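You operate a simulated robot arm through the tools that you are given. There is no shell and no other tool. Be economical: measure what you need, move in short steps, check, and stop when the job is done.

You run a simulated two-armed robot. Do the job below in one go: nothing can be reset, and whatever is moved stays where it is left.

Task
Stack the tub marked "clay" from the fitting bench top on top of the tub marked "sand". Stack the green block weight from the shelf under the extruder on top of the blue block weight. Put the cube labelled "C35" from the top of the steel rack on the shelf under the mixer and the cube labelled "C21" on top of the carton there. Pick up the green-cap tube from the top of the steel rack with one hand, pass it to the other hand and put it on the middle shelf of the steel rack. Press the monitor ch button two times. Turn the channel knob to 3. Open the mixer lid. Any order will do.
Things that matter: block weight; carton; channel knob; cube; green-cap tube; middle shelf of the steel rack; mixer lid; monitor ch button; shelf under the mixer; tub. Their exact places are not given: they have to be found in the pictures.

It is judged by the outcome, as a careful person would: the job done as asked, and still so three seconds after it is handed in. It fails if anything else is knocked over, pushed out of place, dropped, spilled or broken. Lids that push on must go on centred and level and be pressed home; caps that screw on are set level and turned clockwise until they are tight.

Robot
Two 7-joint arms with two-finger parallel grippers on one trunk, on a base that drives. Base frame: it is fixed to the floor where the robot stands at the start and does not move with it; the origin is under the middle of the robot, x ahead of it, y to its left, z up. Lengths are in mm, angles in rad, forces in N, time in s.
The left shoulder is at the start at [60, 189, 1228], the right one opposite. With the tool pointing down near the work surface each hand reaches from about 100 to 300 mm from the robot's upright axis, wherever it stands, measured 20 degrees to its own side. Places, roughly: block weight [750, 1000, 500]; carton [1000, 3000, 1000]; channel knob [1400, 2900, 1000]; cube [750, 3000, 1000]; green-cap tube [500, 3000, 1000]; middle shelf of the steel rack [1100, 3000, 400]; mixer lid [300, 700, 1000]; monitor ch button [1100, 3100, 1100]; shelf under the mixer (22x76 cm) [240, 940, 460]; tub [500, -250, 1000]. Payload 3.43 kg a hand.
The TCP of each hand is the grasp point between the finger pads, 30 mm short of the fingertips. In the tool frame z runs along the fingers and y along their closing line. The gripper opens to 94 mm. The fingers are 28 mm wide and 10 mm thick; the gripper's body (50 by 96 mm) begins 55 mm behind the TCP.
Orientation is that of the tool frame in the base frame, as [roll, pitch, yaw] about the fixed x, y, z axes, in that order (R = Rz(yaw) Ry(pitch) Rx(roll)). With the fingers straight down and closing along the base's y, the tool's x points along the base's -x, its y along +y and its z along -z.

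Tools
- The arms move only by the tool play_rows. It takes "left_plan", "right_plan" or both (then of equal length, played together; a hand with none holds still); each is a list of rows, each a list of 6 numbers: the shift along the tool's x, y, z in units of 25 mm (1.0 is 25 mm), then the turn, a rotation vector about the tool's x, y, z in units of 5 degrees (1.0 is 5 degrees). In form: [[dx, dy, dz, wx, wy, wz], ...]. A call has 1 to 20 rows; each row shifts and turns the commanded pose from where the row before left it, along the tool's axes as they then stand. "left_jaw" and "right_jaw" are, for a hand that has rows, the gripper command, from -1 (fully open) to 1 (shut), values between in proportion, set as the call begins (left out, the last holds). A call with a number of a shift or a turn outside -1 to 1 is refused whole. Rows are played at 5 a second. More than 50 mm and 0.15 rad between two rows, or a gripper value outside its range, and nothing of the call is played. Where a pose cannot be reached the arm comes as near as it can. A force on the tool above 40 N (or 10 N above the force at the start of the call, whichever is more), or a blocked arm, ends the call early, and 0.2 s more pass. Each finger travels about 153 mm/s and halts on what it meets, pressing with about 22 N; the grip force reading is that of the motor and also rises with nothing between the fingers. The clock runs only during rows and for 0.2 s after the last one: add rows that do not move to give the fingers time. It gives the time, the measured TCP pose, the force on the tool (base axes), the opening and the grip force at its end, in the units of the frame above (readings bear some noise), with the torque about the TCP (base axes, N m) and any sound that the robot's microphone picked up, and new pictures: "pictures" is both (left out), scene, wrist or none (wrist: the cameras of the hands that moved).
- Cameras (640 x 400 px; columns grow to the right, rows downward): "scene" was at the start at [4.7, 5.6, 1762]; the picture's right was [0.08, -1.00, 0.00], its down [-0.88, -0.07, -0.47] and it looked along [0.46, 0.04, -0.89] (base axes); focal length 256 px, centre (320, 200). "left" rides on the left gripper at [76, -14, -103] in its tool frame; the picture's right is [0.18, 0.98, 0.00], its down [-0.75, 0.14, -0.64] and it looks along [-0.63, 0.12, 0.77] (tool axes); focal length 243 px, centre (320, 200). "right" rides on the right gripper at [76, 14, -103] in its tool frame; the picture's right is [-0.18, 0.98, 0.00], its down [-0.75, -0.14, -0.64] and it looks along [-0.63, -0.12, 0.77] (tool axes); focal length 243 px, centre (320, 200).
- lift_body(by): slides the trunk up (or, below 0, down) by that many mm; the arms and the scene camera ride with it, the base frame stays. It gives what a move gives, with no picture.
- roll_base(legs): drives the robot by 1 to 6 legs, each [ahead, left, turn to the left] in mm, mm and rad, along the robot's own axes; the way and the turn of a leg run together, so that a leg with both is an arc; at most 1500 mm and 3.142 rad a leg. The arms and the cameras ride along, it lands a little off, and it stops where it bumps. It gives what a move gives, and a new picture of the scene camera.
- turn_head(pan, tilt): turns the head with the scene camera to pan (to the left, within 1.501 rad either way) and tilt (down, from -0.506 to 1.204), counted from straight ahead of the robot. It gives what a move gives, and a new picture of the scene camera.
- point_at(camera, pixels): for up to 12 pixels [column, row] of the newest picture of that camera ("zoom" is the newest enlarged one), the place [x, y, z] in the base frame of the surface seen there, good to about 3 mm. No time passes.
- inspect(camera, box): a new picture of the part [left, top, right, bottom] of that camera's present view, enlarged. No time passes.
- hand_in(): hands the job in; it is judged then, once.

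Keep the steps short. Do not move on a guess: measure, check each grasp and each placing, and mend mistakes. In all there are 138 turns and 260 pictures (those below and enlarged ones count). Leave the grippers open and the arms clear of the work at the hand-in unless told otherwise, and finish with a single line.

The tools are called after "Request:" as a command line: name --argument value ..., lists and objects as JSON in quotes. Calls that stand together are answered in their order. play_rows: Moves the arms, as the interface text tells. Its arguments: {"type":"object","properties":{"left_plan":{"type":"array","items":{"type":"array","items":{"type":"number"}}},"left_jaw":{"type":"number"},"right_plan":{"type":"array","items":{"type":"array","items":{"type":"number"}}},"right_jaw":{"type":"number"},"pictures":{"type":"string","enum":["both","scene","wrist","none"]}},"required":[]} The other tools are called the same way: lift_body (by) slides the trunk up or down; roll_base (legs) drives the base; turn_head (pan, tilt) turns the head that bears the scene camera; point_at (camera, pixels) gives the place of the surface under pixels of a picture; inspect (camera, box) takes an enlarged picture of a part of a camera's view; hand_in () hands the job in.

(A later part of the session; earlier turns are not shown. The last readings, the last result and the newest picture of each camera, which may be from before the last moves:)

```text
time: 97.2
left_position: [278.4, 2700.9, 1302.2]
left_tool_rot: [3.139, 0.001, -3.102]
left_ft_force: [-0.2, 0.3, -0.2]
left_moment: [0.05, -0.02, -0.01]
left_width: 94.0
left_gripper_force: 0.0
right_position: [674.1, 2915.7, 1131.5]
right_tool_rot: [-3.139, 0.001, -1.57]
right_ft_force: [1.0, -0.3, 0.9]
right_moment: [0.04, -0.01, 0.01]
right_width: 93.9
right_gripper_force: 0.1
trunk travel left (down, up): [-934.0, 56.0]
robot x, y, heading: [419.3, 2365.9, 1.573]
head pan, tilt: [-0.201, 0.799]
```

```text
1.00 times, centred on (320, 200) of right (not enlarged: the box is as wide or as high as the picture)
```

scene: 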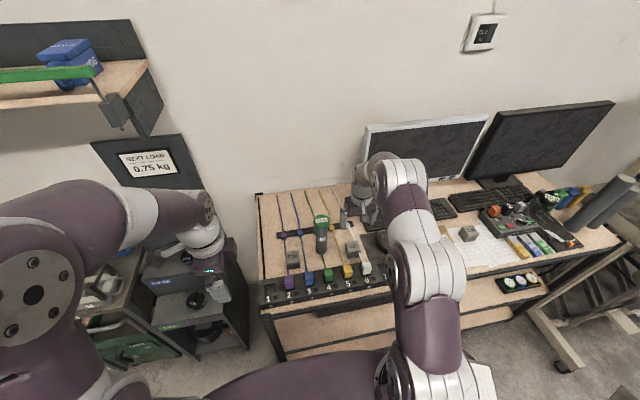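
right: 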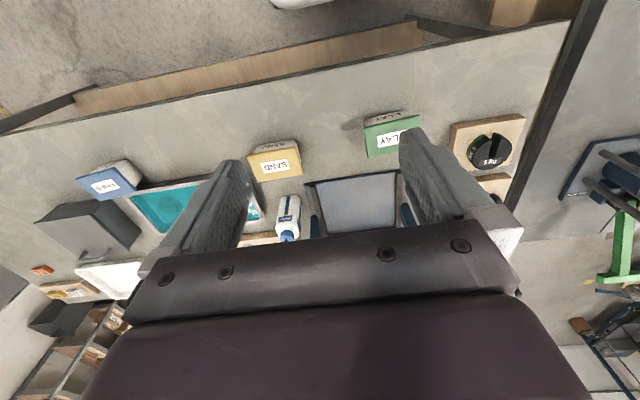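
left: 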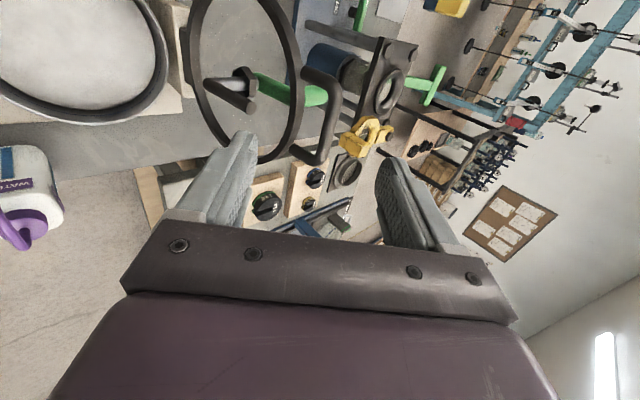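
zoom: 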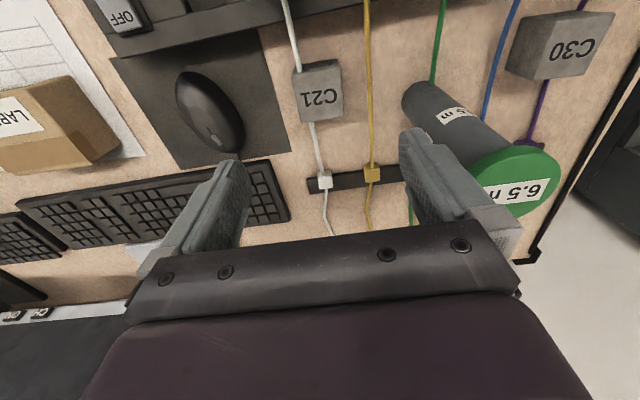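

Request:
point_at --camera "right" --pixels '[[297, 78], [333, 66], [303, 118], [339, 115], [318, 95], [300, 65], [312, 140], [8, 97], [70, 82], [118, 155], [20, 165], [90, 150]]'

Request:
inspect --camera "right" --box '[260, 30, 380, 150]'

```text
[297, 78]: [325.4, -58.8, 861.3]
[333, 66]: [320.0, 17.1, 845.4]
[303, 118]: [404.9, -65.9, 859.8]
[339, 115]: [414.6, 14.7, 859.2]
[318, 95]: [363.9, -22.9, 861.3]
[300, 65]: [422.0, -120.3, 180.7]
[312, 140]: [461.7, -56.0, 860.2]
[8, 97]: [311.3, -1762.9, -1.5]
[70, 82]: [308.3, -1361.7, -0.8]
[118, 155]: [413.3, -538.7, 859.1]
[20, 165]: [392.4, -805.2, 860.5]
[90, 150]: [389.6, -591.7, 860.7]
```

```text
3.33 times, centred on (320, 90) of right
```

zoom: 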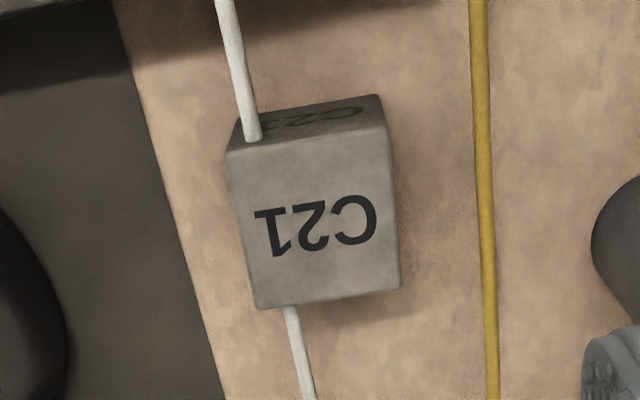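

Request:
point_at --camera "zoom" --pixels '[[235, 155], [383, 130], [396, 285], [258, 302], [315, 215], [300, 350], [245, 100]]'

```text
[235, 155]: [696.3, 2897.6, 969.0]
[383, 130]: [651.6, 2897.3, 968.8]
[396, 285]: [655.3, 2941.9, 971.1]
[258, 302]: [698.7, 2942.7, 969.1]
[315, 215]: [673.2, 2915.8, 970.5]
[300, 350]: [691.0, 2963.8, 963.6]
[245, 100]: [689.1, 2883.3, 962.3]
```

C21 is square with the jaws, centre (675.5, 2920). Descend to TCP 958 and grip.

Request:
play_rows --right_plan '[[-0.16, -0.05, 0.99, 0, 0, 0], [0, 0, 0.99, 0, 0, 0], [0, 0, 0.99, 0, 0, 0], [0, 0, 0.99, 0, 0, 0], [0, 0, 0.99, 0, 0, 0], [0, 0, 0.99, 0, 0, 0], [0, 0, 0.99, 0, 0, 0]]' --pictures "none"

Request:
play_rows --right_plan '[[0, 0, 0, 0, 0, 0], [0, 0, 0, 0, 0, 0], [0, 0, 0, 0, 0, 0], [0, 0, -0.2, 0, 0, 0], [0, 0, -0.3, 0, 0, 0], [0, 0, -0.5, 0, 0, 0], [0, 0, -0.5, 0, 0, 0], [0, 0, -0.5, 0, 0, 0], [0, 0, -0.5, 0, 0, 0], [0, 0, -0.5, 0, 0, 0], [0, 0, -0.5, 0, 0, 0]]' --right_jaw 1 --pictures "wrist"

```text
time: 98.8
left_position: [281.0, 2703.0, 1301.4]
left_tool_rot: [3.141, 0.0, -3.104]
left_ft_force: [0.2, -0.1, -0.6]
left_moment: [0.03, 0.01, 0.01]
left_width: 93.4
left_gripper_force: 0.0
right_position: [678.3, 2919.9, 955.1]
right_tool_rot: [-3.141, 0.001, -1.57]
right_ft_force: [0.4, -0.3, -0.4]
right_moment: [-0.02, 0.0, -0.01]
right_width: 94.0
right_gripper_force: 0.0
trunk travel left (down, up): [-934.0, 56.0]
robot x, y, heading: [420.0, 2366.6, 1.573]
head pan, tilt: [-0.201, 0.799]
```

```text
time: 101.2
left_position: [278.1, 2704.5, 1301.0]
left_tool_rot: [3.14, 0.0, -3.103]
left_ft_force: [-0.8, -0.1, -1.1]
left_moment: [-0.03, 0.02, 0.0]
left_width: 93.9
left_gripper_force: 0.1
right_position: [674.7, 2922.7, 1045.5]
right_tool_rot: [-3.141, -0.002, -1.571]
right_ft_force: [0.0, -0.2, -2.1]
right_moment: [0.05, 0.01, 0.0]
right_width: 54.3
right_gripper_force: 22.4
trunk travel left (down, up): [-934.0, 56.0]
robot x, y, heading: [416.7, 2368.0, 1.573]
head pan, tilt: [-0.201, 0.799]
```

right: 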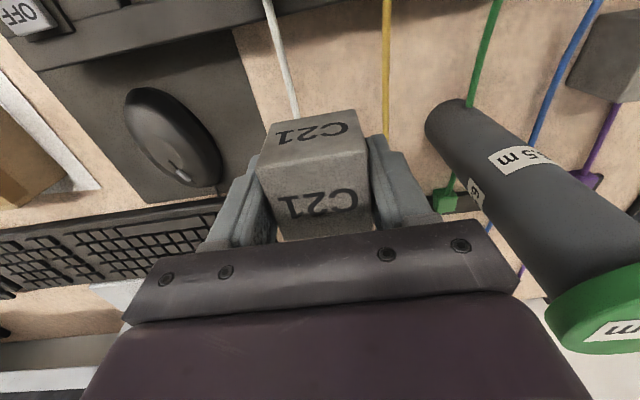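

C21 is held. Raise and move toward the carton, stopping short to measure.

Request:
play_rows --right_plan '[[0, 0, -0.5, 0, 0, 0], [0, 0, -0.5, 0, 0, 0], [0.1, -0.9, -0.1, 0, 0, 0], [0.1, -0.9, -0.1, 0, 0, 0], [0.1, -0.9, -0.1, 0, 0, 0], [0.1, -0.9, -0.1, 0, 0, 0], [0.1, -0.9, -0.1, 0, 0, 0], [0.1, -0.9, -0.1, 0, 0, 0], [0.1, -0.9, -0.1, 0, 0, 0], [0.1, -0.9, -0.1, 0, 0, 0], [0.1, -0.9, -0.1, 0, 0, 0], [0.1, -0.9, -0.1, 0, 0, 0], [0.1, -0.9, -0.1, 0, 0, 0], [0.1, -0.9, -0.1, 0, 0, 0]]' --pictures "both"

```text
time: 104.2
left_position: [279.9, 2704.0, 1302.0]
left_tool_rot: [3.139, 0.0, -3.104]
left_ft_force: [0.1, -0.7, 0.5]
left_moment: [0.02, 0.01, -0.01]
left_width: 93.8
left_gripper_force: 0.0
right_position: [934.6, 2875.8, 1093.2]
right_tool_rot: [3.139, -0.001, -1.569]
right_ft_force: [-0.5, 0.6, -2.5]
right_moment: [0.0, -0.03, 0.0]
right_width: 54.0
right_gripper_force: 21.7
right hand out of reach, approached as far as the arm can: row 13, 14
trunk travel left (down, up): [-934.0, 56.0]
robot x, y, heading: [419.7, 2366.7, 1.574]
head pan, tilt: [-0.201, 0.799]
```

scene: 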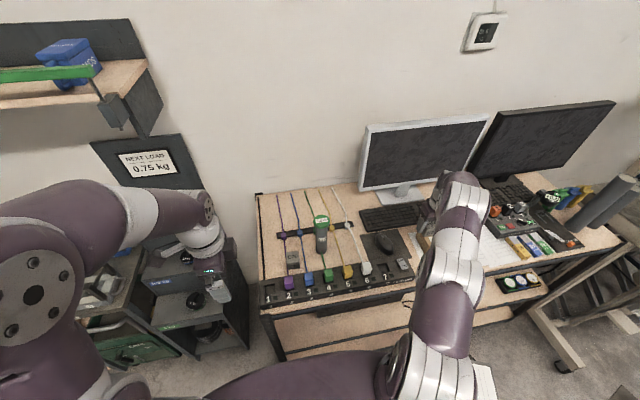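
right: 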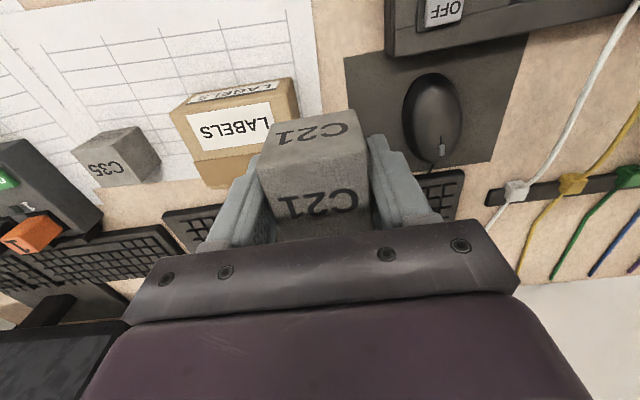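

Request:
point_at --camera "right" --pixels '[[172, 112], [288, 95], [195, 158], [262, 143], [225, 130], [78, 155], [130, 132], [110, 180], [155, 160], [115, 165]]'

Request:
inspect --camera "right" --box '[140, 60, 320, 200]'

```text
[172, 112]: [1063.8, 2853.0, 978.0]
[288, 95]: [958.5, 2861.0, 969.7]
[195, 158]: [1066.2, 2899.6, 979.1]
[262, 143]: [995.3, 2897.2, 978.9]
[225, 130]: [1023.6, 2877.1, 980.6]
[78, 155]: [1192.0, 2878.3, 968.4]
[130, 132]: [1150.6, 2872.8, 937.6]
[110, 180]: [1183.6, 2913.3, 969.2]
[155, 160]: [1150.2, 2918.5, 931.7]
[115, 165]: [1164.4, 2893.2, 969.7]
```

```text
2.86 times, centred on (230, 130) of right
```

zoom: 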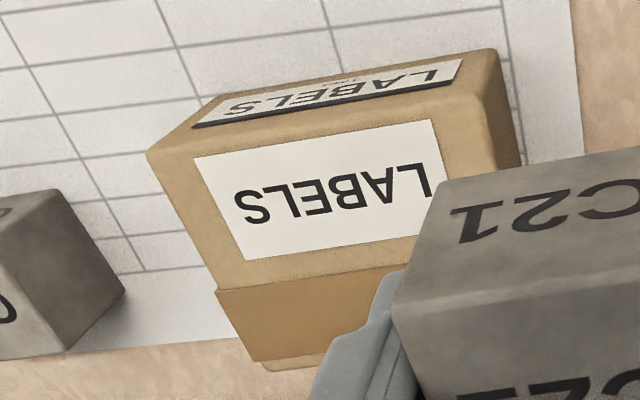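

Request:
point_at --camera "zoom" --pixels '[[152, 158], [215, 285], [430, 130], [485, 70], [200, 130], [260, 310], [300, 350], [260, 355], [340, 275], [330, 200], [400, 255], [230, 325]]'

```text
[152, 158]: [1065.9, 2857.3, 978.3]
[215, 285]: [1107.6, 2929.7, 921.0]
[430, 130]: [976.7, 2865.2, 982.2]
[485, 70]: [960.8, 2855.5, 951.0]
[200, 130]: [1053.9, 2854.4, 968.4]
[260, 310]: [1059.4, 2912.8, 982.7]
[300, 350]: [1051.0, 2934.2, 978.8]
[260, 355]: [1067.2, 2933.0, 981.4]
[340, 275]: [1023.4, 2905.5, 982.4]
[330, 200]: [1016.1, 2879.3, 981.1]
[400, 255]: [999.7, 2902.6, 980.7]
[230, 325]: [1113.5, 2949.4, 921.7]
```

The carton top is at z 981, centre (1013, 2895), 106 × 80 mm. It's just beyond reach from here, so I'll retract the hand, shift and turn the base slightly, and re-extend.

Request:
play_rows --right_plan '[[0.7, 0.94, -0.3, 0, 0, 0], [0.7, 0.94, -0.3, 0, 0, 0], [0.7, 0.94, -0.3, 0, 0, 0], [0.7, 0.94, -0.3, 0, 0, 0], [0.7, 0.94, -0.3, 0, 0, 0], [0.7, 0.94, -0.3, 0, 0, 0], [0.7, 0.94, -0.3, 0, 0, 0], [0.7, 0.94, -0.3, 0, 0, 0], [0.7, 0.94, -0.3, 0, 0, 0], [0.7, 0.94, -0.3, 0, 0, 0]]' --pictures "none"

Request:
roll_base --legs '[[50, -20, 0], [0, 0, 0.35]]'

```text
time: 106.4
left_position: [278.5, 2702.0, 1302.1]
left_tool_rot: [3.139, 0.001, -3.104]
left_ft_force: [-0.9, 0.0, 1.0]
left_moment: [0.02, -0.01, 0.01]
left_width: 94.1
left_gripper_force: 0.0
right_position: [698.9, 2700.9, 1171.0]
right_tool_rot: [-3.141, 0.0, -1.57]
right_ft_force: [0.6, 0.0, -2.7]
right_moment: [0.0, 0.01, 0.0]
right_width: 54.3
right_gripper_force: 22.0
trunk travel left (down, up): [-934.0, 56.0]
robot x, y, heading: [415.9, 2368.6, 1.575]
head pan, tilt: [-0.201, 0.799]
```

```text
time: 108.4
left_position: [194.4, 2687.2, 1301.4]
left_tool_rot: [3.14, 0.0, -2.76]
left_ft_force: [-0.2, -0.2, 0.6]
left_moment: [0.01, 0.01, -0.03]
left_width: 94.0
left_gripper_force: 0.1
right_position: [591.9, 2826.6, 1171.1]
right_tool_rot: [-3.141, 0.0, -1.229]
right_ft_force: [0.6, -0.6, -1.8]
right_moment: [0.01, -0.01, 0.01]
right_width: 54.4
right_gripper_force: 21.8
trunk travel left (down, up): [-934.0, 56.0]
robot x, y, heading: [437.1, 2414.8, 1.915]
head pan, tilt: [-0.201, 0.799]
```

scene: 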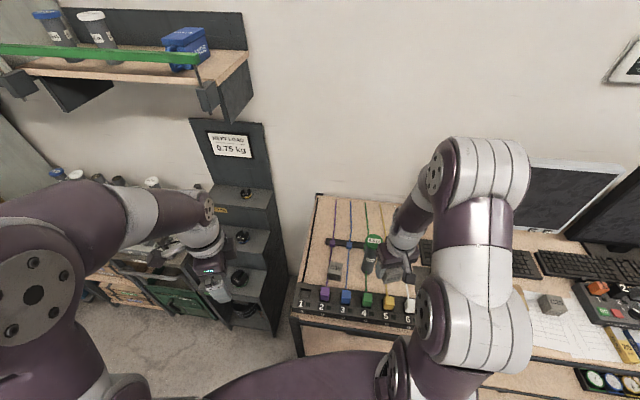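

Request:
play_rows --right_plan '[[0, -0.9, 0, 0, 0, 0.99], [0, -0.9, 0, 0, 0, 0.99], [0, -0.9, 0, 0, 0, 0.99], [0, -0.9, 0, 0, 0, 0.99], [-0.1, -0.9, 0.1, 0, 0, 0], [-0.1, -0.9, 0.1, 0, 0, 0], [-0.1, -0.9, 0.1, 0, 0, 0], [-0.1, -0.9, 0.1, 0, 0, 0], [-0.1, -0.9, 0.1, 0, 0, 0], [-0.1, -0.9, 0.1, 0, 0, 0], [-0.1, -0.9, 0.1, 0, 0, 0], [-0.1, -0.9, 0.1, 0, 0, 0], [-0.1, -0.9, 0.1, 0, 0, 0], [-0.1, -0.9, 0.1, 0, 0, 0], [-0.1, -0.9, 0.1, 0, 0, 0], [-0.1, -0.9, 0.1, 0, 0, 0], [0, -0.9, 0.1, 0, 0, 0], [0, -0.9, 0.1, 0, 0, 0]]' --pictures "wrist"

```text
time: 112.2
left_position: [197.1, 2688.0, 1302.2]
left_tool_rot: [3.14, -0.002, -2.762]
left_ft_force: [0.5, -0.7, -0.2]
left_moment: [0.05, 0.03, 0.0]
left_width: 94.0
left_gripper_force: 0.2
right_position: [993.6, 2875.6, 1137.7]
right_tool_rot: [3.141, 0.0, -1.573]
right_ft_force: [0.7, 0.6, -3.4]
right_moment: [-0.01, 0.04, 0.01]
right_width: 54.2
right_gripper_force: 22.3
trunk travel left (down, up): [-934.0, 56.0]
robot x, y, heading: [438.9, 2417.2, 1.916]
head pan, tilt: [-0.201, 0.799]
```

right: 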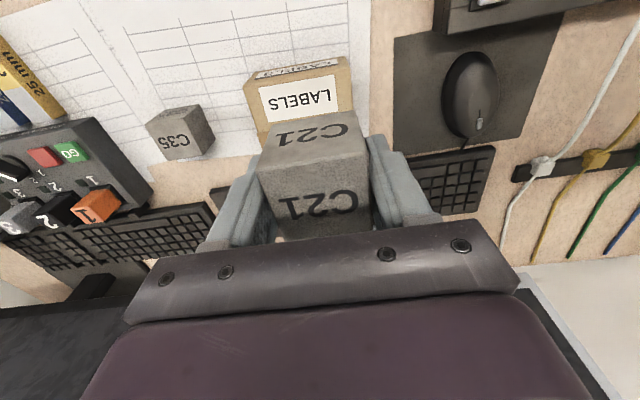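

Request:
play_rows --right_plan '[[-0.35, -0.39, 0.2, 0, 0, 0], [-0.35, -0.39, 0.6, 0, 0, 0], [0, 0, 0.9, 0, 0, 0], [0, 0, 0.9, 0, 0, 0], [0, 0, 0.9, 0, 0, 0], [0, 0, 0.9, 0, 0, 0]]' --pictures "wrist"

Request:
inspect --camera "right" --box '[200, 20, 400, 220]'

```text
time: 113.6
left_position: [194.8, 2687.8, 1300.9]
left_tool_rot: [-3.141, 0.0, -2.761]
left_ft_force: [-0.8, 0.5, 0.0]
left_moment: [0.03, -0.01, 0.01]
left_width: 94.1
left_gripper_force: 0.0
right_position: [1015.0, 2891.9, 1028.9]
right_tool_rot: [3.141, 0.0, -1.572]
right_ft_force: [0.1, -0.2, -3.2]
right_moment: [-0.02, -0.01, 0.02]
right_width: 54.3
right_gripper_force: 22.1
trunk travel left (down, up): [-934.0, 56.0]
robot x, y, heading: [441.5, 2419.3, 1.915]
head pan, tilt: [-0.201, 0.799]
```

right: 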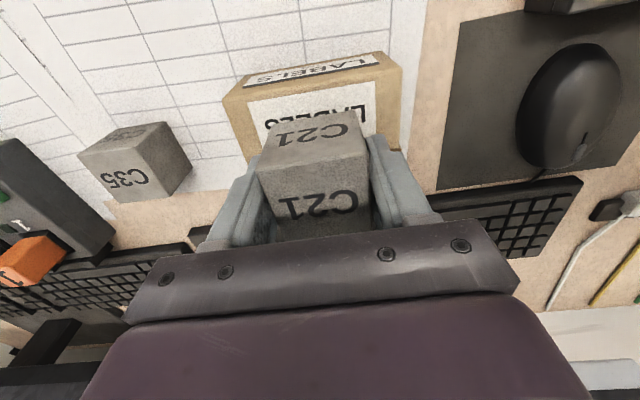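

```text
2.00 times, centred on (300, 120) of right
```

zoom: 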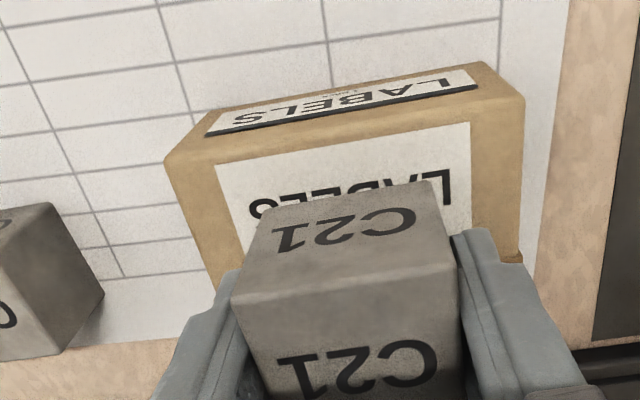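

Well placed over the carton. Lower the last 13 mm gently.

Request:
play_rows --right_plan '[[0, 0, 0.2, 0, 0, 0], [0, 0, 0.15, 0, 0, 0], [0, 0, 0.1, 0, 0, 0], [0, 0, 0.06, 0, 0, 0], [0, 0, 0, 0, 0, 0]]' --pictures "none"

```text
time: 114.8
left_position: [194.1, 2687.1, 1300.4]
left_tool_rot: [3.139, 0.0, -2.762]
left_ft_force: [0.4, 0.0, 0.1]
left_moment: [-0.01, -0.01, 0.02]
left_width: 94.0
left_gripper_force: 0.0
right_position: [1014.0, 2891.0, 1017.0]
right_tool_rot: [-3.139, 0.001, -1.572]
right_ft_force: [-0.3, 0.1, 4.5]
right_moment: [0.06, 0.19, -0.04]
right_width: 54.2
right_gripper_force: 22.2
trunk travel left (down, up): [-934.0, 56.0]
robot x, y, heading: [435.3, 2417.1, 1.92]
head pan, tilt: [-0.201, 0.799]
```

Contact. Open and rise.

Request:
play_rows --right_plan '[[0, 0, 0, 0, 0, 0], [0, 0, 0, 0, 0, 0], [0, 0, -0.4, 0, 0, 0], [0, 0, -0.8, 0, 0, 0], [0, 0, -0.9, 0, 0, 0], [0, 0, -0.9, 0, 0, 0], [0, 0, -0.9, 0, 0, 0], [0, 0, -0.9, 0, 0, 0]]' --right_jaw -1 --pictures "wrist"

```text
time: 116.6
left_position: [194.5, 2686.0, 1302.2]
left_tool_rot: [3.14, -0.001, -2.761]
left_ft_force: [-0.9, 0.0, 0.1]
left_moment: [0.01, 0.0, -0.02]
left_width: 94.1
left_gripper_force: 0.0
right_position: [1012.7, 2890.2, 1131.9]
right_tool_rot: [-3.141, 0.0, -1.571]
right_ft_force: [0.2, 0.5, -0.3]
right_moment: [0.01, 0.07, 0.0]
right_width: 93.7
right_gripper_force: 0.1
right hand out of reach, approached as far as the arm can: row 8
trunk travel left (down, up): [-934.0, 56.0]
robot x, y, heading: [436.9, 2417.0, 1.916]
head pan, tilt: [-0.201, 0.799]
```

right: 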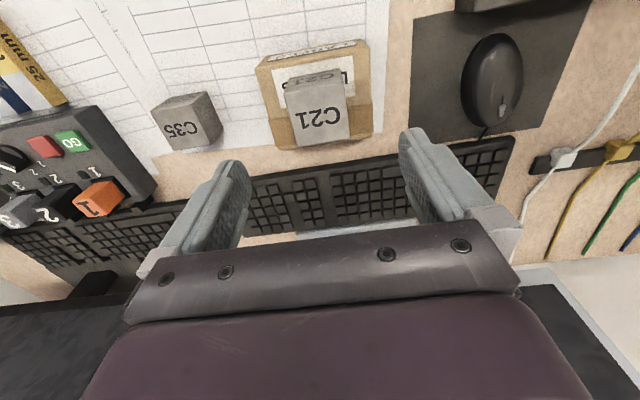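

C21 sits on the carton. Now turn the base back square and bring the right hand above the tube.

Request:
roll_base --legs '[[0, 0, -0.345]]'

Request:
turn_head --pan -0.1 --tilt 0.95

```text
time: 118.1
left_position: [302.9, 2755.2, 1301.4]
left_tool_rot: [-3.141, 0.001, -3.115]
left_ft_force: [0.3, 0.4, -0.4]
left_moment: [-0.03, -0.01, -0.02]
left_width: 93.9
left_gripper_force: 0.0
right_position: [1140.5, 2662.3, 1131.8]
right_tool_rot: [-3.139, 0.002, -1.925]
right_ft_force: [-0.4, -0.1, 0.5]
right_moment: [-0.02, -0.02, -0.01]
right_width: 93.9
right_gripper_force: 0.0
trunk travel left (down, up): [-934.0, 56.0]
robot x, y, heading: [437.3, 2420.5, 1.558]
head pan, tilt: [-0.201, 0.799]
```

scene: 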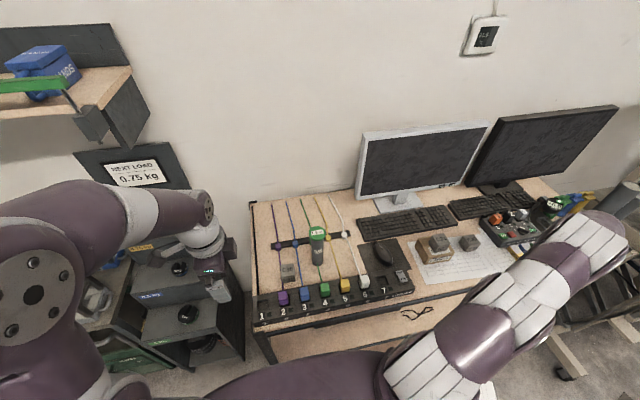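

```text
time: 118.8
left_position: [303.3, 2754.9, 1302.0]
left_tool_rot: [-3.142, 0.001, -3.113]
left_ft_force: [-0.3, -0.5, -0.7]
left_moment: [-0.04, 0.0, -0.02]
left_width: 94.0
left_gripper_force: 0.0
right_position: [1141.7, 2662.2, 1132.7]
right_tool_rot: [3.14, 0.001, -1.925]
right_ft_force: [-0.5, -0.2, -0.4]
right_moment: [0.02, -0.01, -0.03]
right_width: 93.9
right_gripper_force: 0.0
trunk travel left (down, up): [-934.0, 56.0]
robot x, y, heading: [436.9, 2419.9, 1.562]
head pan, tilt: [-0.099, 0.949]
```

scene: 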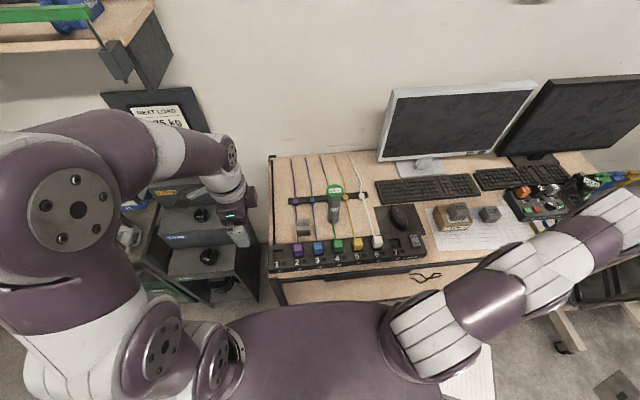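

Request:
point_at --camera "scene" --pixels '[[334, 189], [328, 190], [341, 189], [334, 222], [330, 260]]'

Request:
play_rows --right_plan '[[0, 1, -0.3, 0, 0, -1], [0, 1, -0.3, 0, 0, -1], [0, 1, -0.3, 0, 0, -1], [0, 1, -0.3, 0, 0, -1], [0, 1, -0.4, 0, 0, -0.07], [-0.5, 1, -0.4, 0, 0, 0], [-0.5, 1, -0.4, 0, 0, 0], [-0.5, 1, -0.4, 0, 0, 0], [-0.5, 1, -0.4, 0, 0, 0], [-0.5, 1, -0.4, 0, 0, 0], [-0.5, 1, -0.4, 0, 0, 0], [-0.5, 1, -0.4, 0, 0, 0], [-0.5, 1, 0, 0, 0, 0], [-0.5, 1, 0, 0, 0, 0], [-0.5, 1, 0, 0, 0, 0], [-0.5, 1, 0, 0, 0, 0], [-0.5, 1, 0, 0, 0, 0], [-0.5, 1, 0, 0, 0, 0], [-0.5, 1, 0, 0, 0, 0], [-0.5, 1, 0, 0, 0, 0]]' --pictures "none"

```text
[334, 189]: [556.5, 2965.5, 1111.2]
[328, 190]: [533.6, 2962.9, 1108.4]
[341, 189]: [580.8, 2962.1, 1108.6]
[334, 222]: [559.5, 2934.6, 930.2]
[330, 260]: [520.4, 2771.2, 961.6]
```

```text
time: 123.0
left_position: [300.9, 2755.5, 1300.7]
left_tool_rot: [3.142, -0.001, -3.113]
left_ft_force: [-0.5, -0.2, 0.2]
left_moment: [0.01, -0.01, 0.02]
left_width: 94.0
left_gripper_force: 0.0
right_position: [641.7, 2872.3, 1242.8]
right_tool_rot: [-3.14, -0.001, -1.571]
right_ft_force: [0.6, 0.4, 0.2]
right_moment: [0.03, 0.01, 0.04]
right_width: 94.0
right_gripper_force: 0.1
trunk travel left (down, up): [-934.0, 56.0]
robot x, y, heading: [438.1, 2415.8, 1.561]
head pan, tilt: [-0.099, 0.949]
```

Request:
play_rows --right_plan '[[-0.88, 0.85, 0, 0, 0, 0], [-0.88, 0.85, 0, 0, 0, 0], [-0.88, 0.85, 0, 0, 0, 0], [-0.88, 0.85, 0, 0, 0, 0]]' --pictures "wrist"

```text
time: 124.0
left_position: [302.8, 2757.6, 1300.5]
left_tool_rot: [-3.14, 0.0, -3.112]
left_ft_force: [-1.0, 0.3, 0.3]
left_moment: [0.0, -0.05, 0.01]
left_width: 93.9
left_gripper_force: 0.1
right_position: [559.2, 2958.0, 1238.2]
right_tool_rot: [-3.139, -0.004, -1.57]
right_ft_force: [-1.2, 1.2, 0.2]
right_moment: [-0.01, -0.01, -0.01]
right_width: 94.0
right_gripper_force: 0.0
right hand out of reach, approached as far as the arm can: row 4
trunk travel left (down, up): [-934.0, 56.0]
robot x, y, heading: [440.5, 2421.5, 1.561]
head pan, tilt: [-0.099, 0.949]
```

right: 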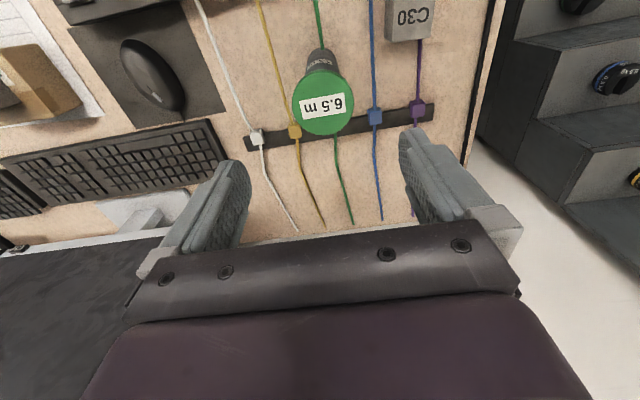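

Request:
point_at --camera "right" --pixels '[[323, 104], [296, 106], [350, 101], [322, 78], [325, 130], [322, 60]]'

```text
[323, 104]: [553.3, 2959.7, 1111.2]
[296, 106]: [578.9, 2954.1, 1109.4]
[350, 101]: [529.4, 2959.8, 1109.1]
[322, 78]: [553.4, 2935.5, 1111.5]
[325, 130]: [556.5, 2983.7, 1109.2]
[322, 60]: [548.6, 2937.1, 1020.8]
```

Request:
play_rows --right_plan '[[-0.04, 0.18, 0.9, 0, 0, 0], [0, 0, 0.9, 0, 0, 0], [0, 0, 0.9, 0, 0, 0], [0, 0, 0.9, 0, 0, 0], [0, 0, 0.9, 0, 0, 0], [0, 0, 0.9, 0, 0, 0], [0, 0, 0.7, 0, 0, 0]]' --pictures "none"

Request:
play_rows --right_plan '[[0, 0, 0, 0, 0, 0], [0, 0, 0, 0, 0, 0], [0, 0, 0, 0, 0, 0], [0, 0, -0.2, 0, 0, 0], [0, 0, -0.3, 0, 0, 0], [0, 0, -0.4, 0, 0, 0], [0, 0, -0.4, 0, 0, 0]]' --right_jaw 1 --pictures "wrist"

```text
time: 125.6
left_position: [303.2, 2755.5, 1301.5]
left_tool_rot: [3.141, 0.001, -3.113]
left_ft_force: [0.2, 0.5, 0.4]
left_moment: [0.02, -0.01, 0.0]
left_width: 94.0
left_gripper_force: 0.1
right_position: [555.0, 2955.4, 1087.3]
right_tool_rot: [3.141, 0.0, -1.57]
right_ft_force: [-0.3, -1.2, 0.2]
right_moment: [-0.01, 0.0, -0.02]
right_width: 94.0
right_gripper_force: 0.1
trunk travel left (down, up): [-934.0, 56.0]
robot x, y, heading: [437.1, 2419.6, 1.559]
head pan, tilt: [-0.099, 0.949]
```

```text
time: 127.2
left_position: [303.3, 2755.9, 1301.7]
left_tool_rot: [3.142, -0.001, -3.114]
left_ft_force: [0.0, 0.0, 0.3]
left_moment: [0.0, 0.04, 0.02]
left_width: 94.0
left_gripper_force: 0.1
right_position: [554.9, 2957.2, 1117.9]
right_tool_rot: [3.141, 0.0, -1.57]
right_ft_force: [-0.1, 0.4, -2.5]
right_moment: [-0.01, 0.02, -0.01]
right_width: 58.9
right_gripper_force: 22.5
trunk travel left (down, up): [-934.0, 56.0]
robot x, y, heading: [439.6, 2420.5, 1.556]
head pan, tilt: [-0.099, 0.949]
```

right: 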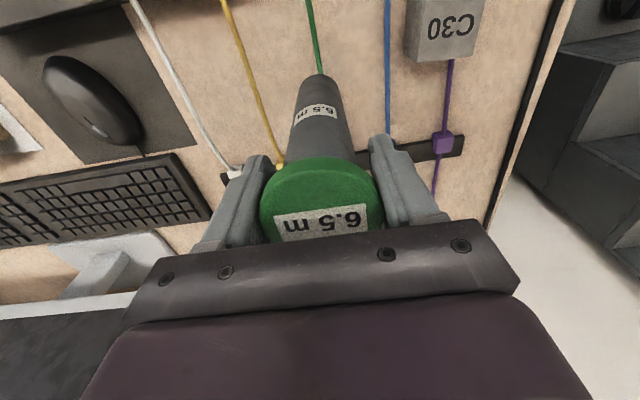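

The tube is held (59 mm on the cap). Raise it, back away from the rack, and start turning the left hand.

Request:
play_rows --right_plan '[[0.3, 0, -0.5, 0, 0, 0], [0.3, 0, -0.5, 0, 0, 0], [0.3, 0, -0.5, 0, 0, 0], [0.3, 0, -0.5, 0, 0, 0], [0.3, 0, -0.5, 0, 0, 0], [0.3, 0, -0.5, 0, 0, 0]]' --pictures "none"

Request:
roll_base --legs '[[-350, 0, 0.01]]'

Request:
play_rows --left_plan '[[0, 0, 0, 0, 0, -1], [0, 0, 0, 0, 0, -1], [0, 0, 0, 0, 0, -1], [0, 0, 0, 0, 0, -1], [0, 0, 0, 0, 0, -1], [0, 0, 0, 0, 0, -1], [0, 0, 0, 0, 0, -1], [0, 0, 0, 0, 0, -1], [0, 0, 0, 0, 0, -1], [0, 0, 0, 0, 0, -1], [0, 0, 0, 0, 0, -1], [0, 0, 0, 0, 0, -1], [0, 0, 0, 0, 0, -1], [0, 0, 0, 0, 0, -1], [0, 0, 0, 0, 0, -1], [0, 0, 0, 0, 0, -1], [0, 0, 0, 0, 0, -1], [0, 0, 0, 0, 0, -0.7]]' --pictures "none"

Request:
play_rows --left_plan '[[-0.6, 0, 0, 0, -1, 0], [-0.6, 0, 0.06, 0, -1, 0], [-0.59, 0, 0.1, 0, -1, 0], [-0.58, 0, 0.15, 0, -1, 0], [-0.56, 0, 0.2, 0, -1, 0], [-0.54, 0, 0.25, 0, -1, 0], [-0.52, 0, 0.3, 0, -1, 0], [-0.5, 0, 0.34, 0, -1, 0], [-0.46, 0, 0.38, 0, -1, 0], [-0.42, 0, 0.42, 0, -1, 0], [-0.38, 0, 0.46, 0, -1, 0], [-0.34, 0, 0.5, 0, -1, 0], [-0.3, 0, 0.52, 0, -1, 0], [-0.25, 0, 0.54, 0, -1, 0], [-0.2, 0, 0.56, 0, -1, 0], [-0.15, 0, 0.58, 0, -1, 0], [-0.1, 0, 0.6, 0, -1, 0], [-0.05, 0, 0.6, 0, -1, 0]]' --pictures "none"

Request:
turn_head --pan 0.0 --tilt 0.7

```text
time: 128.6
left_position: [302.5, 2754.0, 1301.0]
left_tool_rot: [-3.141, 0.0, -3.113]
left_ft_force: [0.0, 0.1, 0.0]
left_moment: [-0.02, -0.02, 0.04]
left_width: 93.9
left_gripper_force: 0.1
right_position: [552.3, 2911.9, 1194.3]
right_tool_rot: [3.141, -0.002, -1.57]
right_ft_force: [0.0, -0.1, -4.3]
right_moment: [0.01, 0.01, 0.02]
right_width: 58.9
right_gripper_force: 22.0
trunk travel left (down, up): [-934.0, 56.0]
robot x, y, heading: [436.3, 2419.8, 1.559]
head pan, tilt: [-0.099, 0.949]
```

```text
time: 130.9
left_position: [298.7, 2410.8, 1301.5]
left_tool_rot: [-3.14, -0.002, -3.109]
left_ft_force: [-0.1, 0.6, -0.7]
left_moment: [0.0, 0.01, 0.04]
left_width: 94.2
left_gripper_force: 0.1
right_position: [548.0, 2568.2, 1192.5]
right_tool_rot: [3.141, -0.003, -1.566]
right_ft_force: [-0.7, 0.3, -2.7]
right_moment: [-0.01, -0.02, 0.02]
right_width: 58.9
right_gripper_force: 22.2
trunk travel left (down, up): [-934.0, 56.0]
robot x, y, heading: [436.4, 2070.5, 1.57]
head pan, tilt: [-0.099, 0.949]
```

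scene: 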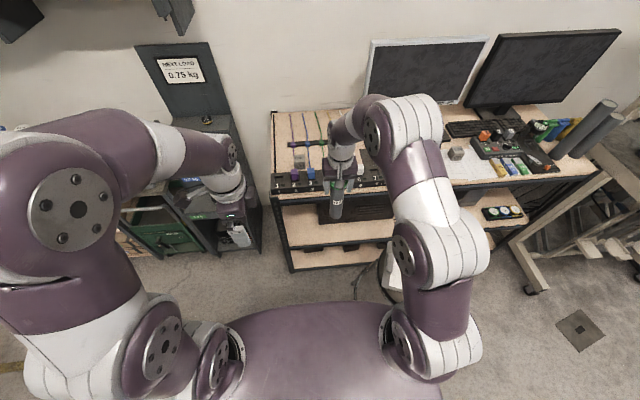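

```text
time: 134.7
left_position: [299.2, 2408.4, 1302.2]
left_tool_rot: [-3.14, 0.0, -1.561]
left_ft_force: [0.2, 0.0, 1.0]
left_moment: [0.01, -0.03, 0.0]
left_width: 94.1
left_gripper_force: 0.0
right_position: [547.6, 2565.5, 1192.5]
right_tool_rot: [3.14, -0.001, -1.565]
right_ft_force: [-0.2, -0.3, -3.1]
right_moment: [-0.02, -0.01, -0.01]
right_width: 58.9
right_gripper_force: 22.2
trunk travel left (down, up): [-934.0, 56.0]
robot x, y, heading: [432.3, 2075.7, 1.567]
head pan, tilt: [-0.099, 0.949]
```

```text
time: 138.5
left_position: [299.5, 2665.3, 1292.9]
left_tool_rot: [2.818, 1.506, -1.864]
left_ft_force: [-0.2, 0.5, -0.4]
left_moment: [-0.04, -0.01, 0.0]
left_width: 94.0
left_gripper_force: 0.1
left hand out of reach, approached as far as the arm can: row 9, 10, 18
right_position: [549.3, 2566.0, 1191.9]
right_tool_rot: [3.141, -0.003, -1.565]
right_ft_force: [0.7, 0.8, -3.7]
right_moment: [-0.02, 0.0, 0.0]
right_width: 58.7
right_gripper_force: 21.6
trunk travel left (down, up): [-934.0, 56.0]
robot x, y, heading: [435.2, 2072.6, 1.568]
head pan, tilt: [-0.099, 0.949]
```

```text
time: 139.2
left_position: [299.2, 2663.4, 1292.8]
left_tool_rot: [2.826, 1.507, -1.854]
left_ft_force: [-0.2, -0.4, -0.6]
left_moment: [-0.02, -0.01, 0.01]
left_width: 93.9
left_gripper_force: 0.1
right_position: [550.4, 2565.4, 1192.4]
right_tool_rot: [-3.14, -0.002, -1.565]
right_ft_force: [-0.3, -0.1, -3.9]
right_moment: [0.01, -0.03, -0.06]
right_width: 58.9
right_gripper_force: 22.1
trunk travel left (down, up): [-934.0, 56.0]
robot x, y, heading: [433.3, 2071.2, 1.564]
head pan, tilt: [0.0, 0.7]
```

scene: 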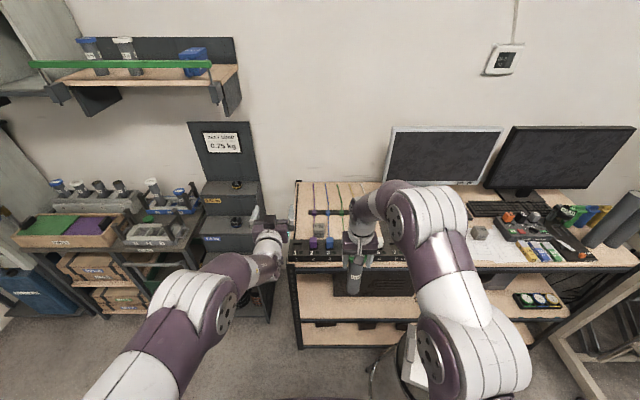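

The left hand now points forward. Bring the tube to mid-front, and lower the left hand below the tube's base; the left will then rise around it from below.

Request:
play_rows --left_plan '[[0.95, 0, 0, 0, 0, 0], [0.95, 0, 0, 0, 0, 0], [0.95, 0, 0, 0, 0, 0], [0.95, 0, 0, 0, 0, 0], [0.95, 0, 0, 0, 0, 0], [0.95, 0, 0, 0, 0, 0], [0.95, 0, 0, 0, 0, 0], [0.95, 0, 0, 0, 0, 0], [0.95, 0, 0, 0, 0, 0], [0.95, 0, 0, 0, 0, 0], [0.95, 0, 0, 0, 0, 0], [0.95, 0, 0, 0, 0, 0], [0.95, 0, 0, 0, 0, 0], [0.95, 0, 0, 0, 0, 0]]' --right_plan '[[-0.57, 0.8, 0, 0, 0, 0], [-0.57, 0.8, 0, 0, 0, 0], [-0.57, 0.8, 0, 0, 0, 0], [-0.57, 0.8, 0, 0, 0, 0], [-0.57, 0.8, 0, 0, 0, 0], [-0.57, 0.8, 0, 0, 0, 0], [0, 0, 0, 0, 0, 0], [0, 0, 0, 0, 0, 0], [0, 0, 0, 0, 0, 0], [0, 0, 0, 0, 0, 0], [0, 0, 0, 0, 0, 0], [0, 0, 0, 0, 0, 0], [0, 0, 0, 0, 0, 0], [0, 0, 0, 0, 0, 0]]' --pictures "scene"

```text
time: 142.2
left_position: [321.9, 2723.5, 991.7]
left_tool_rot: [2.848, 1.504, -1.838]
left_ft_force: [0.3, 0.3, -0.1]
left_moment: [-0.02, 0.0, 0.01]
left_width: 93.9
left_gripper_force: 0.0
left hand out of reach, approached as far as the arm can: row 2, 3, 4, 5, 6, 7, 10, 11, 12, 13, 14
right_position: [438.3, 2622.2, 1179.0]
right_tool_rot: [3.14, -0.002, -1.564]
right_ft_force: [-1.0, -0.7, -3.1]
right_moment: [-0.02, 0.02, 0.02]
right_width: 59.0
right_gripper_force: 21.8
right hand out of reach, approached as far as the arm can: row 5, 6
trunk travel left (down, up): [-934.0, 56.0]
robot x, y, heading: [434.9, 2074.7, 1.566]
head pan, tilt: [0.0, 0.7]
```

scene: 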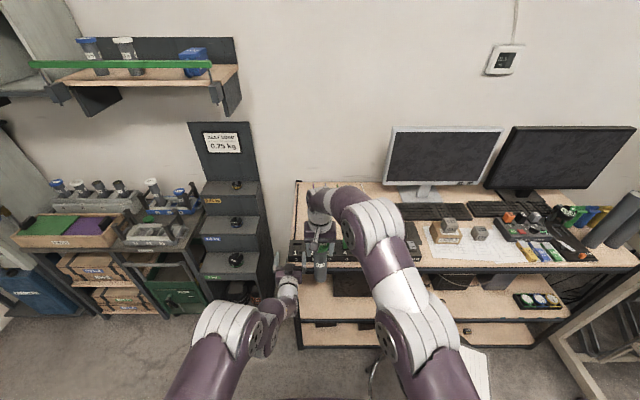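

Reach zones barely overlap for a horizontal tool, so I'll pitch the left tool to about 45° and keep it low, then check.

Request:
play_rows --left_plan '[[0.6, 0, -0.31, 0, 1, 0], [0.6, 0, -0.31, 0, 1, 0], [0.6, 0, -0.31, 0, 1, 0], [0.6, 0, -0.31, 0, 1, 0], [0.6, 0, -0.31, 0, 1, 0], [0.6, 0, -0.31, 0, 1, 0], [0.6, 0, -0.31, 0, 1, 0], [0.6, 0, -0.31, 0, 1, 0]]' --pictures "none"

```text
time: 144.0
left_position: [322.8, 2621.1, 903.8]
left_tool_rot: [3.113, 0.812, -1.565]
left_ft_force: [-0.9, -0.2, 0.0]
left_moment: [0.01, -0.01, 0.0]
left_width: 93.9
left_gripper_force: 0.0
right_position: [439.6, 2621.7, 1178.8]
right_tool_rot: [-3.141, -0.001, -1.566]
right_ft_force: [-0.2, 0.3, -2.8]
right_moment: [-0.01, 0.0, 0.0]
right_width: 58.7
right_gripper_force: 21.3
trunk travel left (down, up): [-934.0, 56.0]
robot x, y, heading: [436.1, 2072.3, 1.565]
head pan, tilt: [0.0, 0.7]
```

Request:
play_rows --left_plan '[[0, -0.93, 0, 0, 0, 0], [0, -0.93, 0, 0, 0, 0], [0, -0.93, 0, 0, 0, 0], [0, -0.93, 0, 0, 0, 0], [0, -0.93, 0, 0, 0, 0]]' --pictures "both"

```text
time: 145.2
left_position: [440.6, 2623.5, 905.8]
left_tool_rot: [3.113, 0.814, -1.567]
left_ft_force: [0.3, -0.3, 0.4]
left_moment: [0.01, -0.02, 0.02]
left_width: 94.0
left_gripper_force: 0.1
right_position: [439.5, 2621.3, 1179.2]
right_tool_rot: [-3.141, -0.003, -1.566]
right_ft_force: [-0.1, -0.4, -3.2]
right_moment: [-0.02, 0.02, 0.0]
right_width: 58.6
right_gripper_force: 22.2
trunk travel left (down, up): [-934.0, 56.0]
robot x, y, heading: [434.3, 2068.0, 1.562]
head pan, tilt: [0.0, 0.7]
```

scene: 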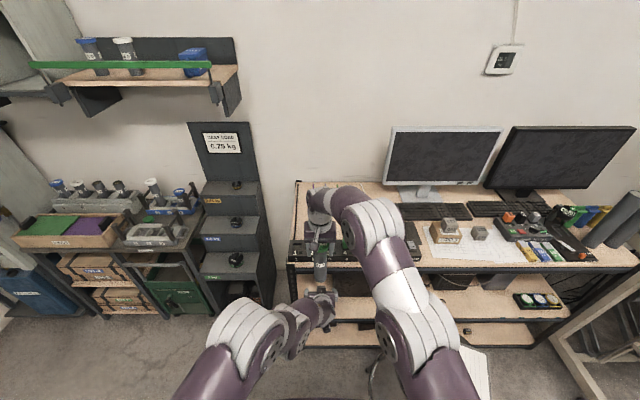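
left: 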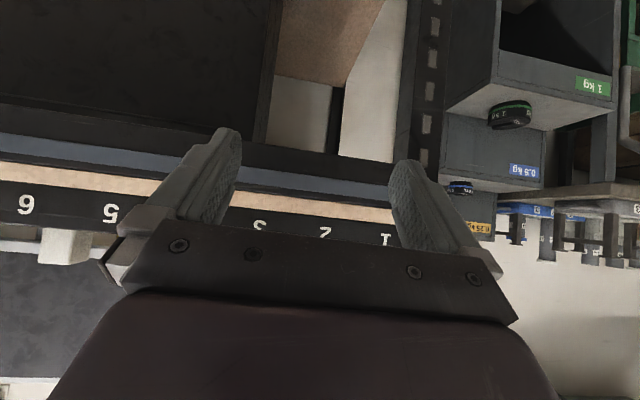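

Aligned beneath. Rise 186 mm so the tube passes between the open left fingers.

Request:
play_rows --left_plan '[[-0.676, 0, -0.639, 0, 0, 0], [-0.676, 0, -0.639, 0, 0, 0], [-0.676, 0, -0.639, 0, 0, 0], [-0.676, 0, -0.639, 0, 0, 0], [-0.676, 0, -0.639, 0, 0, 0], [-0.676, 0, -0.639, 0, 0, 0], [-0.676, 0, -0.639, 0, 0, 0], [-0.676, 0, -0.639, 0, 0, 0]]' --pictures "both"

Request:
inspect --camera "scene" --box '[250, 180, 400, 330]'

```text
time: 147.0
left_position: [443.1, 2624.8, 1087.0]
left_tool_rot: [3.111, 0.806, -1.57]
left_ft_force: [0.9, -24.0, -20.9]
left_moment: [2.07, -0.01, 0.08]
left_width: 94.2
left_gripper_force: 0.1
right_position: [437.9, 2623.7, 1180.7]
right_tool_rot: [3.14, 0.009, -1.563]
right_ft_force: [-2.1, 23.8, 17.4]
right_moment: [0.16, 0.01, 0.02]
right_width: 59.7
right_gripper_force: 21.9
trunk travel left (down, up): [-934.0, 56.0]
robot x, y, heading: [435.4, 2069.3, 1.569]
head pan, tilt: [0.0, 0.7]
```

scene: 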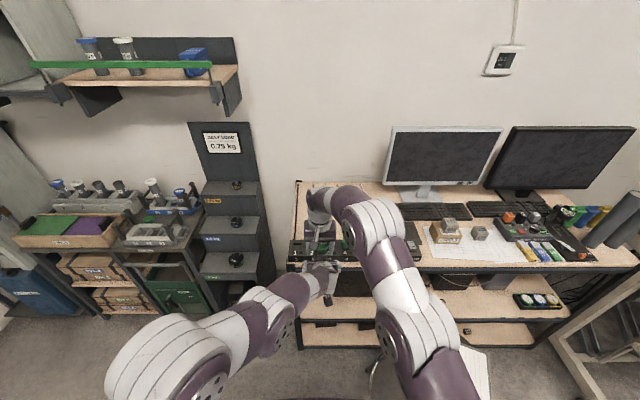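
left: 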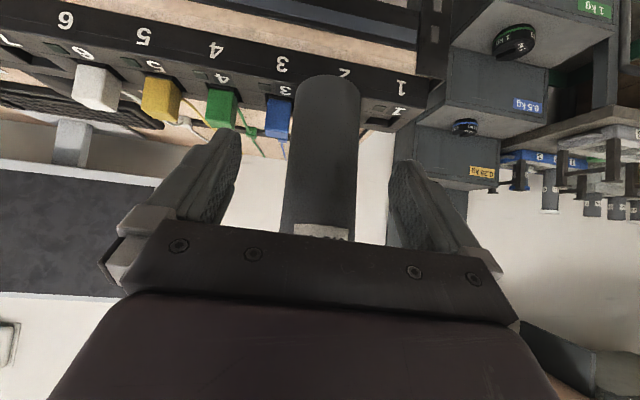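

```text
2.67 times, centred on (325, 255) of scene
```

zoom: 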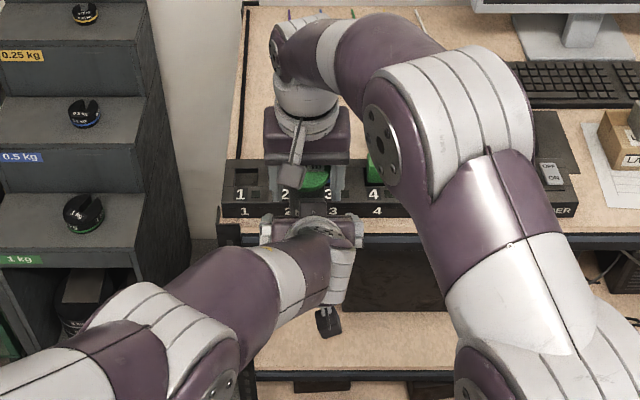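

The left palm's upper corner touches the tube (24 N). Ease the left hand back 15 mm.

Request:
play_rows --left_plan '[[0.2, 0, -0.21, 0, 0, 0], [0.21, 0, -0.22, 0, 0, 0], [0, 0, 0, 0, 0, 0]]' --pictures "wrist"

```text
time: 147.8
left_position: [444.0, 2612.8, 1090.9]
left_tool_rot: [3.116, 0.814, -1.564]
left_ft_force: [0.7, 0.1, 0.6]
left_moment: [0.0, 0.0, 0.02]
left_width: 94.0
left_gripper_force: 0.1
right_position: [439.6, 2621.7, 1177.2]
right_tool_rot: [-3.139, -0.006, -1.566]
right_ft_force: [0.8, 0.3, -3.1]
right_moment: [-0.06, -0.01, -0.01]
right_width: 59.7
right_gripper_force: 22.1
trunk travel left (down, up): [-934.0, 56.0]
robot x, y, heading: [435.9, 2073.1, 1.562]
head pan, tilt: [0.0, 0.7]
```

left: 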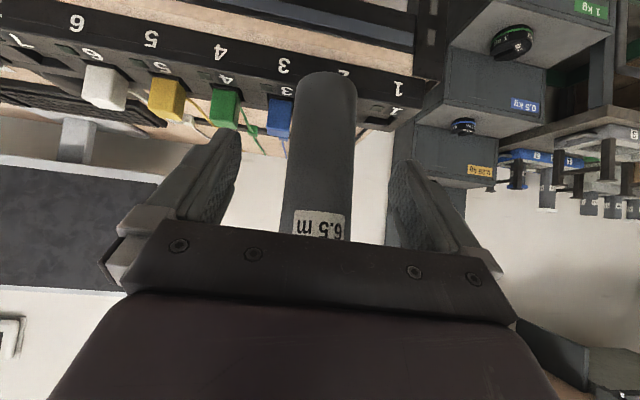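

Request:
point_at --camera "left" --pixels '[[325, 110], [323, 150], [321, 190], [330, 72], [318, 222]]'

```text
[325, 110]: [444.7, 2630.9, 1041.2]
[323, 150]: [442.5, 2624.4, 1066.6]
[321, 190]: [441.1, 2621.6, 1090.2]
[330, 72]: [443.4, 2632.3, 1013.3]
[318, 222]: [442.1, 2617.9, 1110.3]
```

The tube tilted about 8° (base forward) in the right grip. Move the left forward 14 mm and close; I'll straighten it afterwards.

Request:
play_rows --left_plan '[[-0.19, 0.05, 0.2, 0, 0, 0], [-0.19, 0.05, 0.2, 0, 0, 0], [0, 0, 0, 0, 0, 0]]' --pictures "none"

Request:
play_rows --left_plan '[[0, 0, 0, 0, 0, 0], [0, 0, 0, 0, 0, 0], [0, 0, 0, 0, 0, 0], [0, 0, 0, 0, 0, 0]]' --left_jaw 1 --pictures "wrist"

```text
time: 148.6
left_position: [440.8, 2625.6, 1087.9]
left_tool_rot: [3.112, 0.809, -1.569]
left_ft_force: [1.8, -20.5, 0.7]
left_moment: [1.5, 0.18, 0.06]
left_width: 94.2
left_gripper_force: 0.0
right_position: [439.7, 2621.3, 1180.4]
right_tool_rot: [3.141, 0.004, -1.565]
right_ft_force: [-1.8, 19.7, -4.5]
right_moment: [0.28, 0.04, -0.01]
right_width: 59.8
right_gripper_force: 21.5
trunk travel left (down, up): [-934.0, 56.0]
robot x, y, heading: [434.8, 2065.8, 1.57]
head pan, tilt: [0.0, 0.7]
```

```text
time: 149.6
left_position: [439.6, 2625.4, 1087.6]
left_tool_rot: [3.114, 0.811, -1.568]
left_ft_force: [3.1, -25.7, -7.8]
left_moment: [2.16, 0.02, 0.02]
left_width: 44.9
left_gripper_force: 21.5
right_position: [439.6, 2623.0, 1179.5]
right_tool_rot: [3.14, 0.002, -1.564]
right_ft_force: [-3.3, 26.0, 8.5]
right_moment: [0.17, 0.24, 0.07]
right_width: 60.1
right_gripper_force: 21.9
trunk travel left (down, up): [-934.0, 56.0]
robot x, y, heading: [437.7, 2071.9, 1.567]
head pan, tilt: [0.0, 0.7]
```

left: 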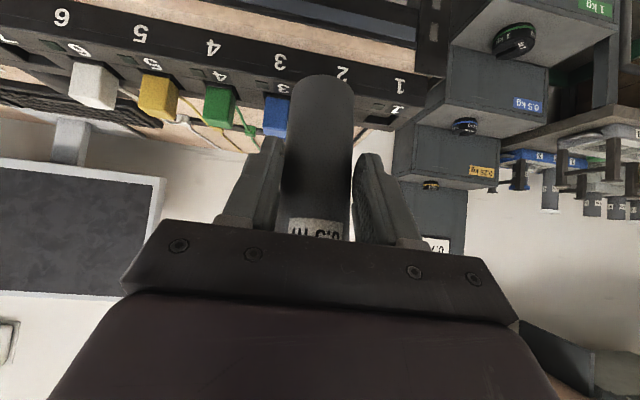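

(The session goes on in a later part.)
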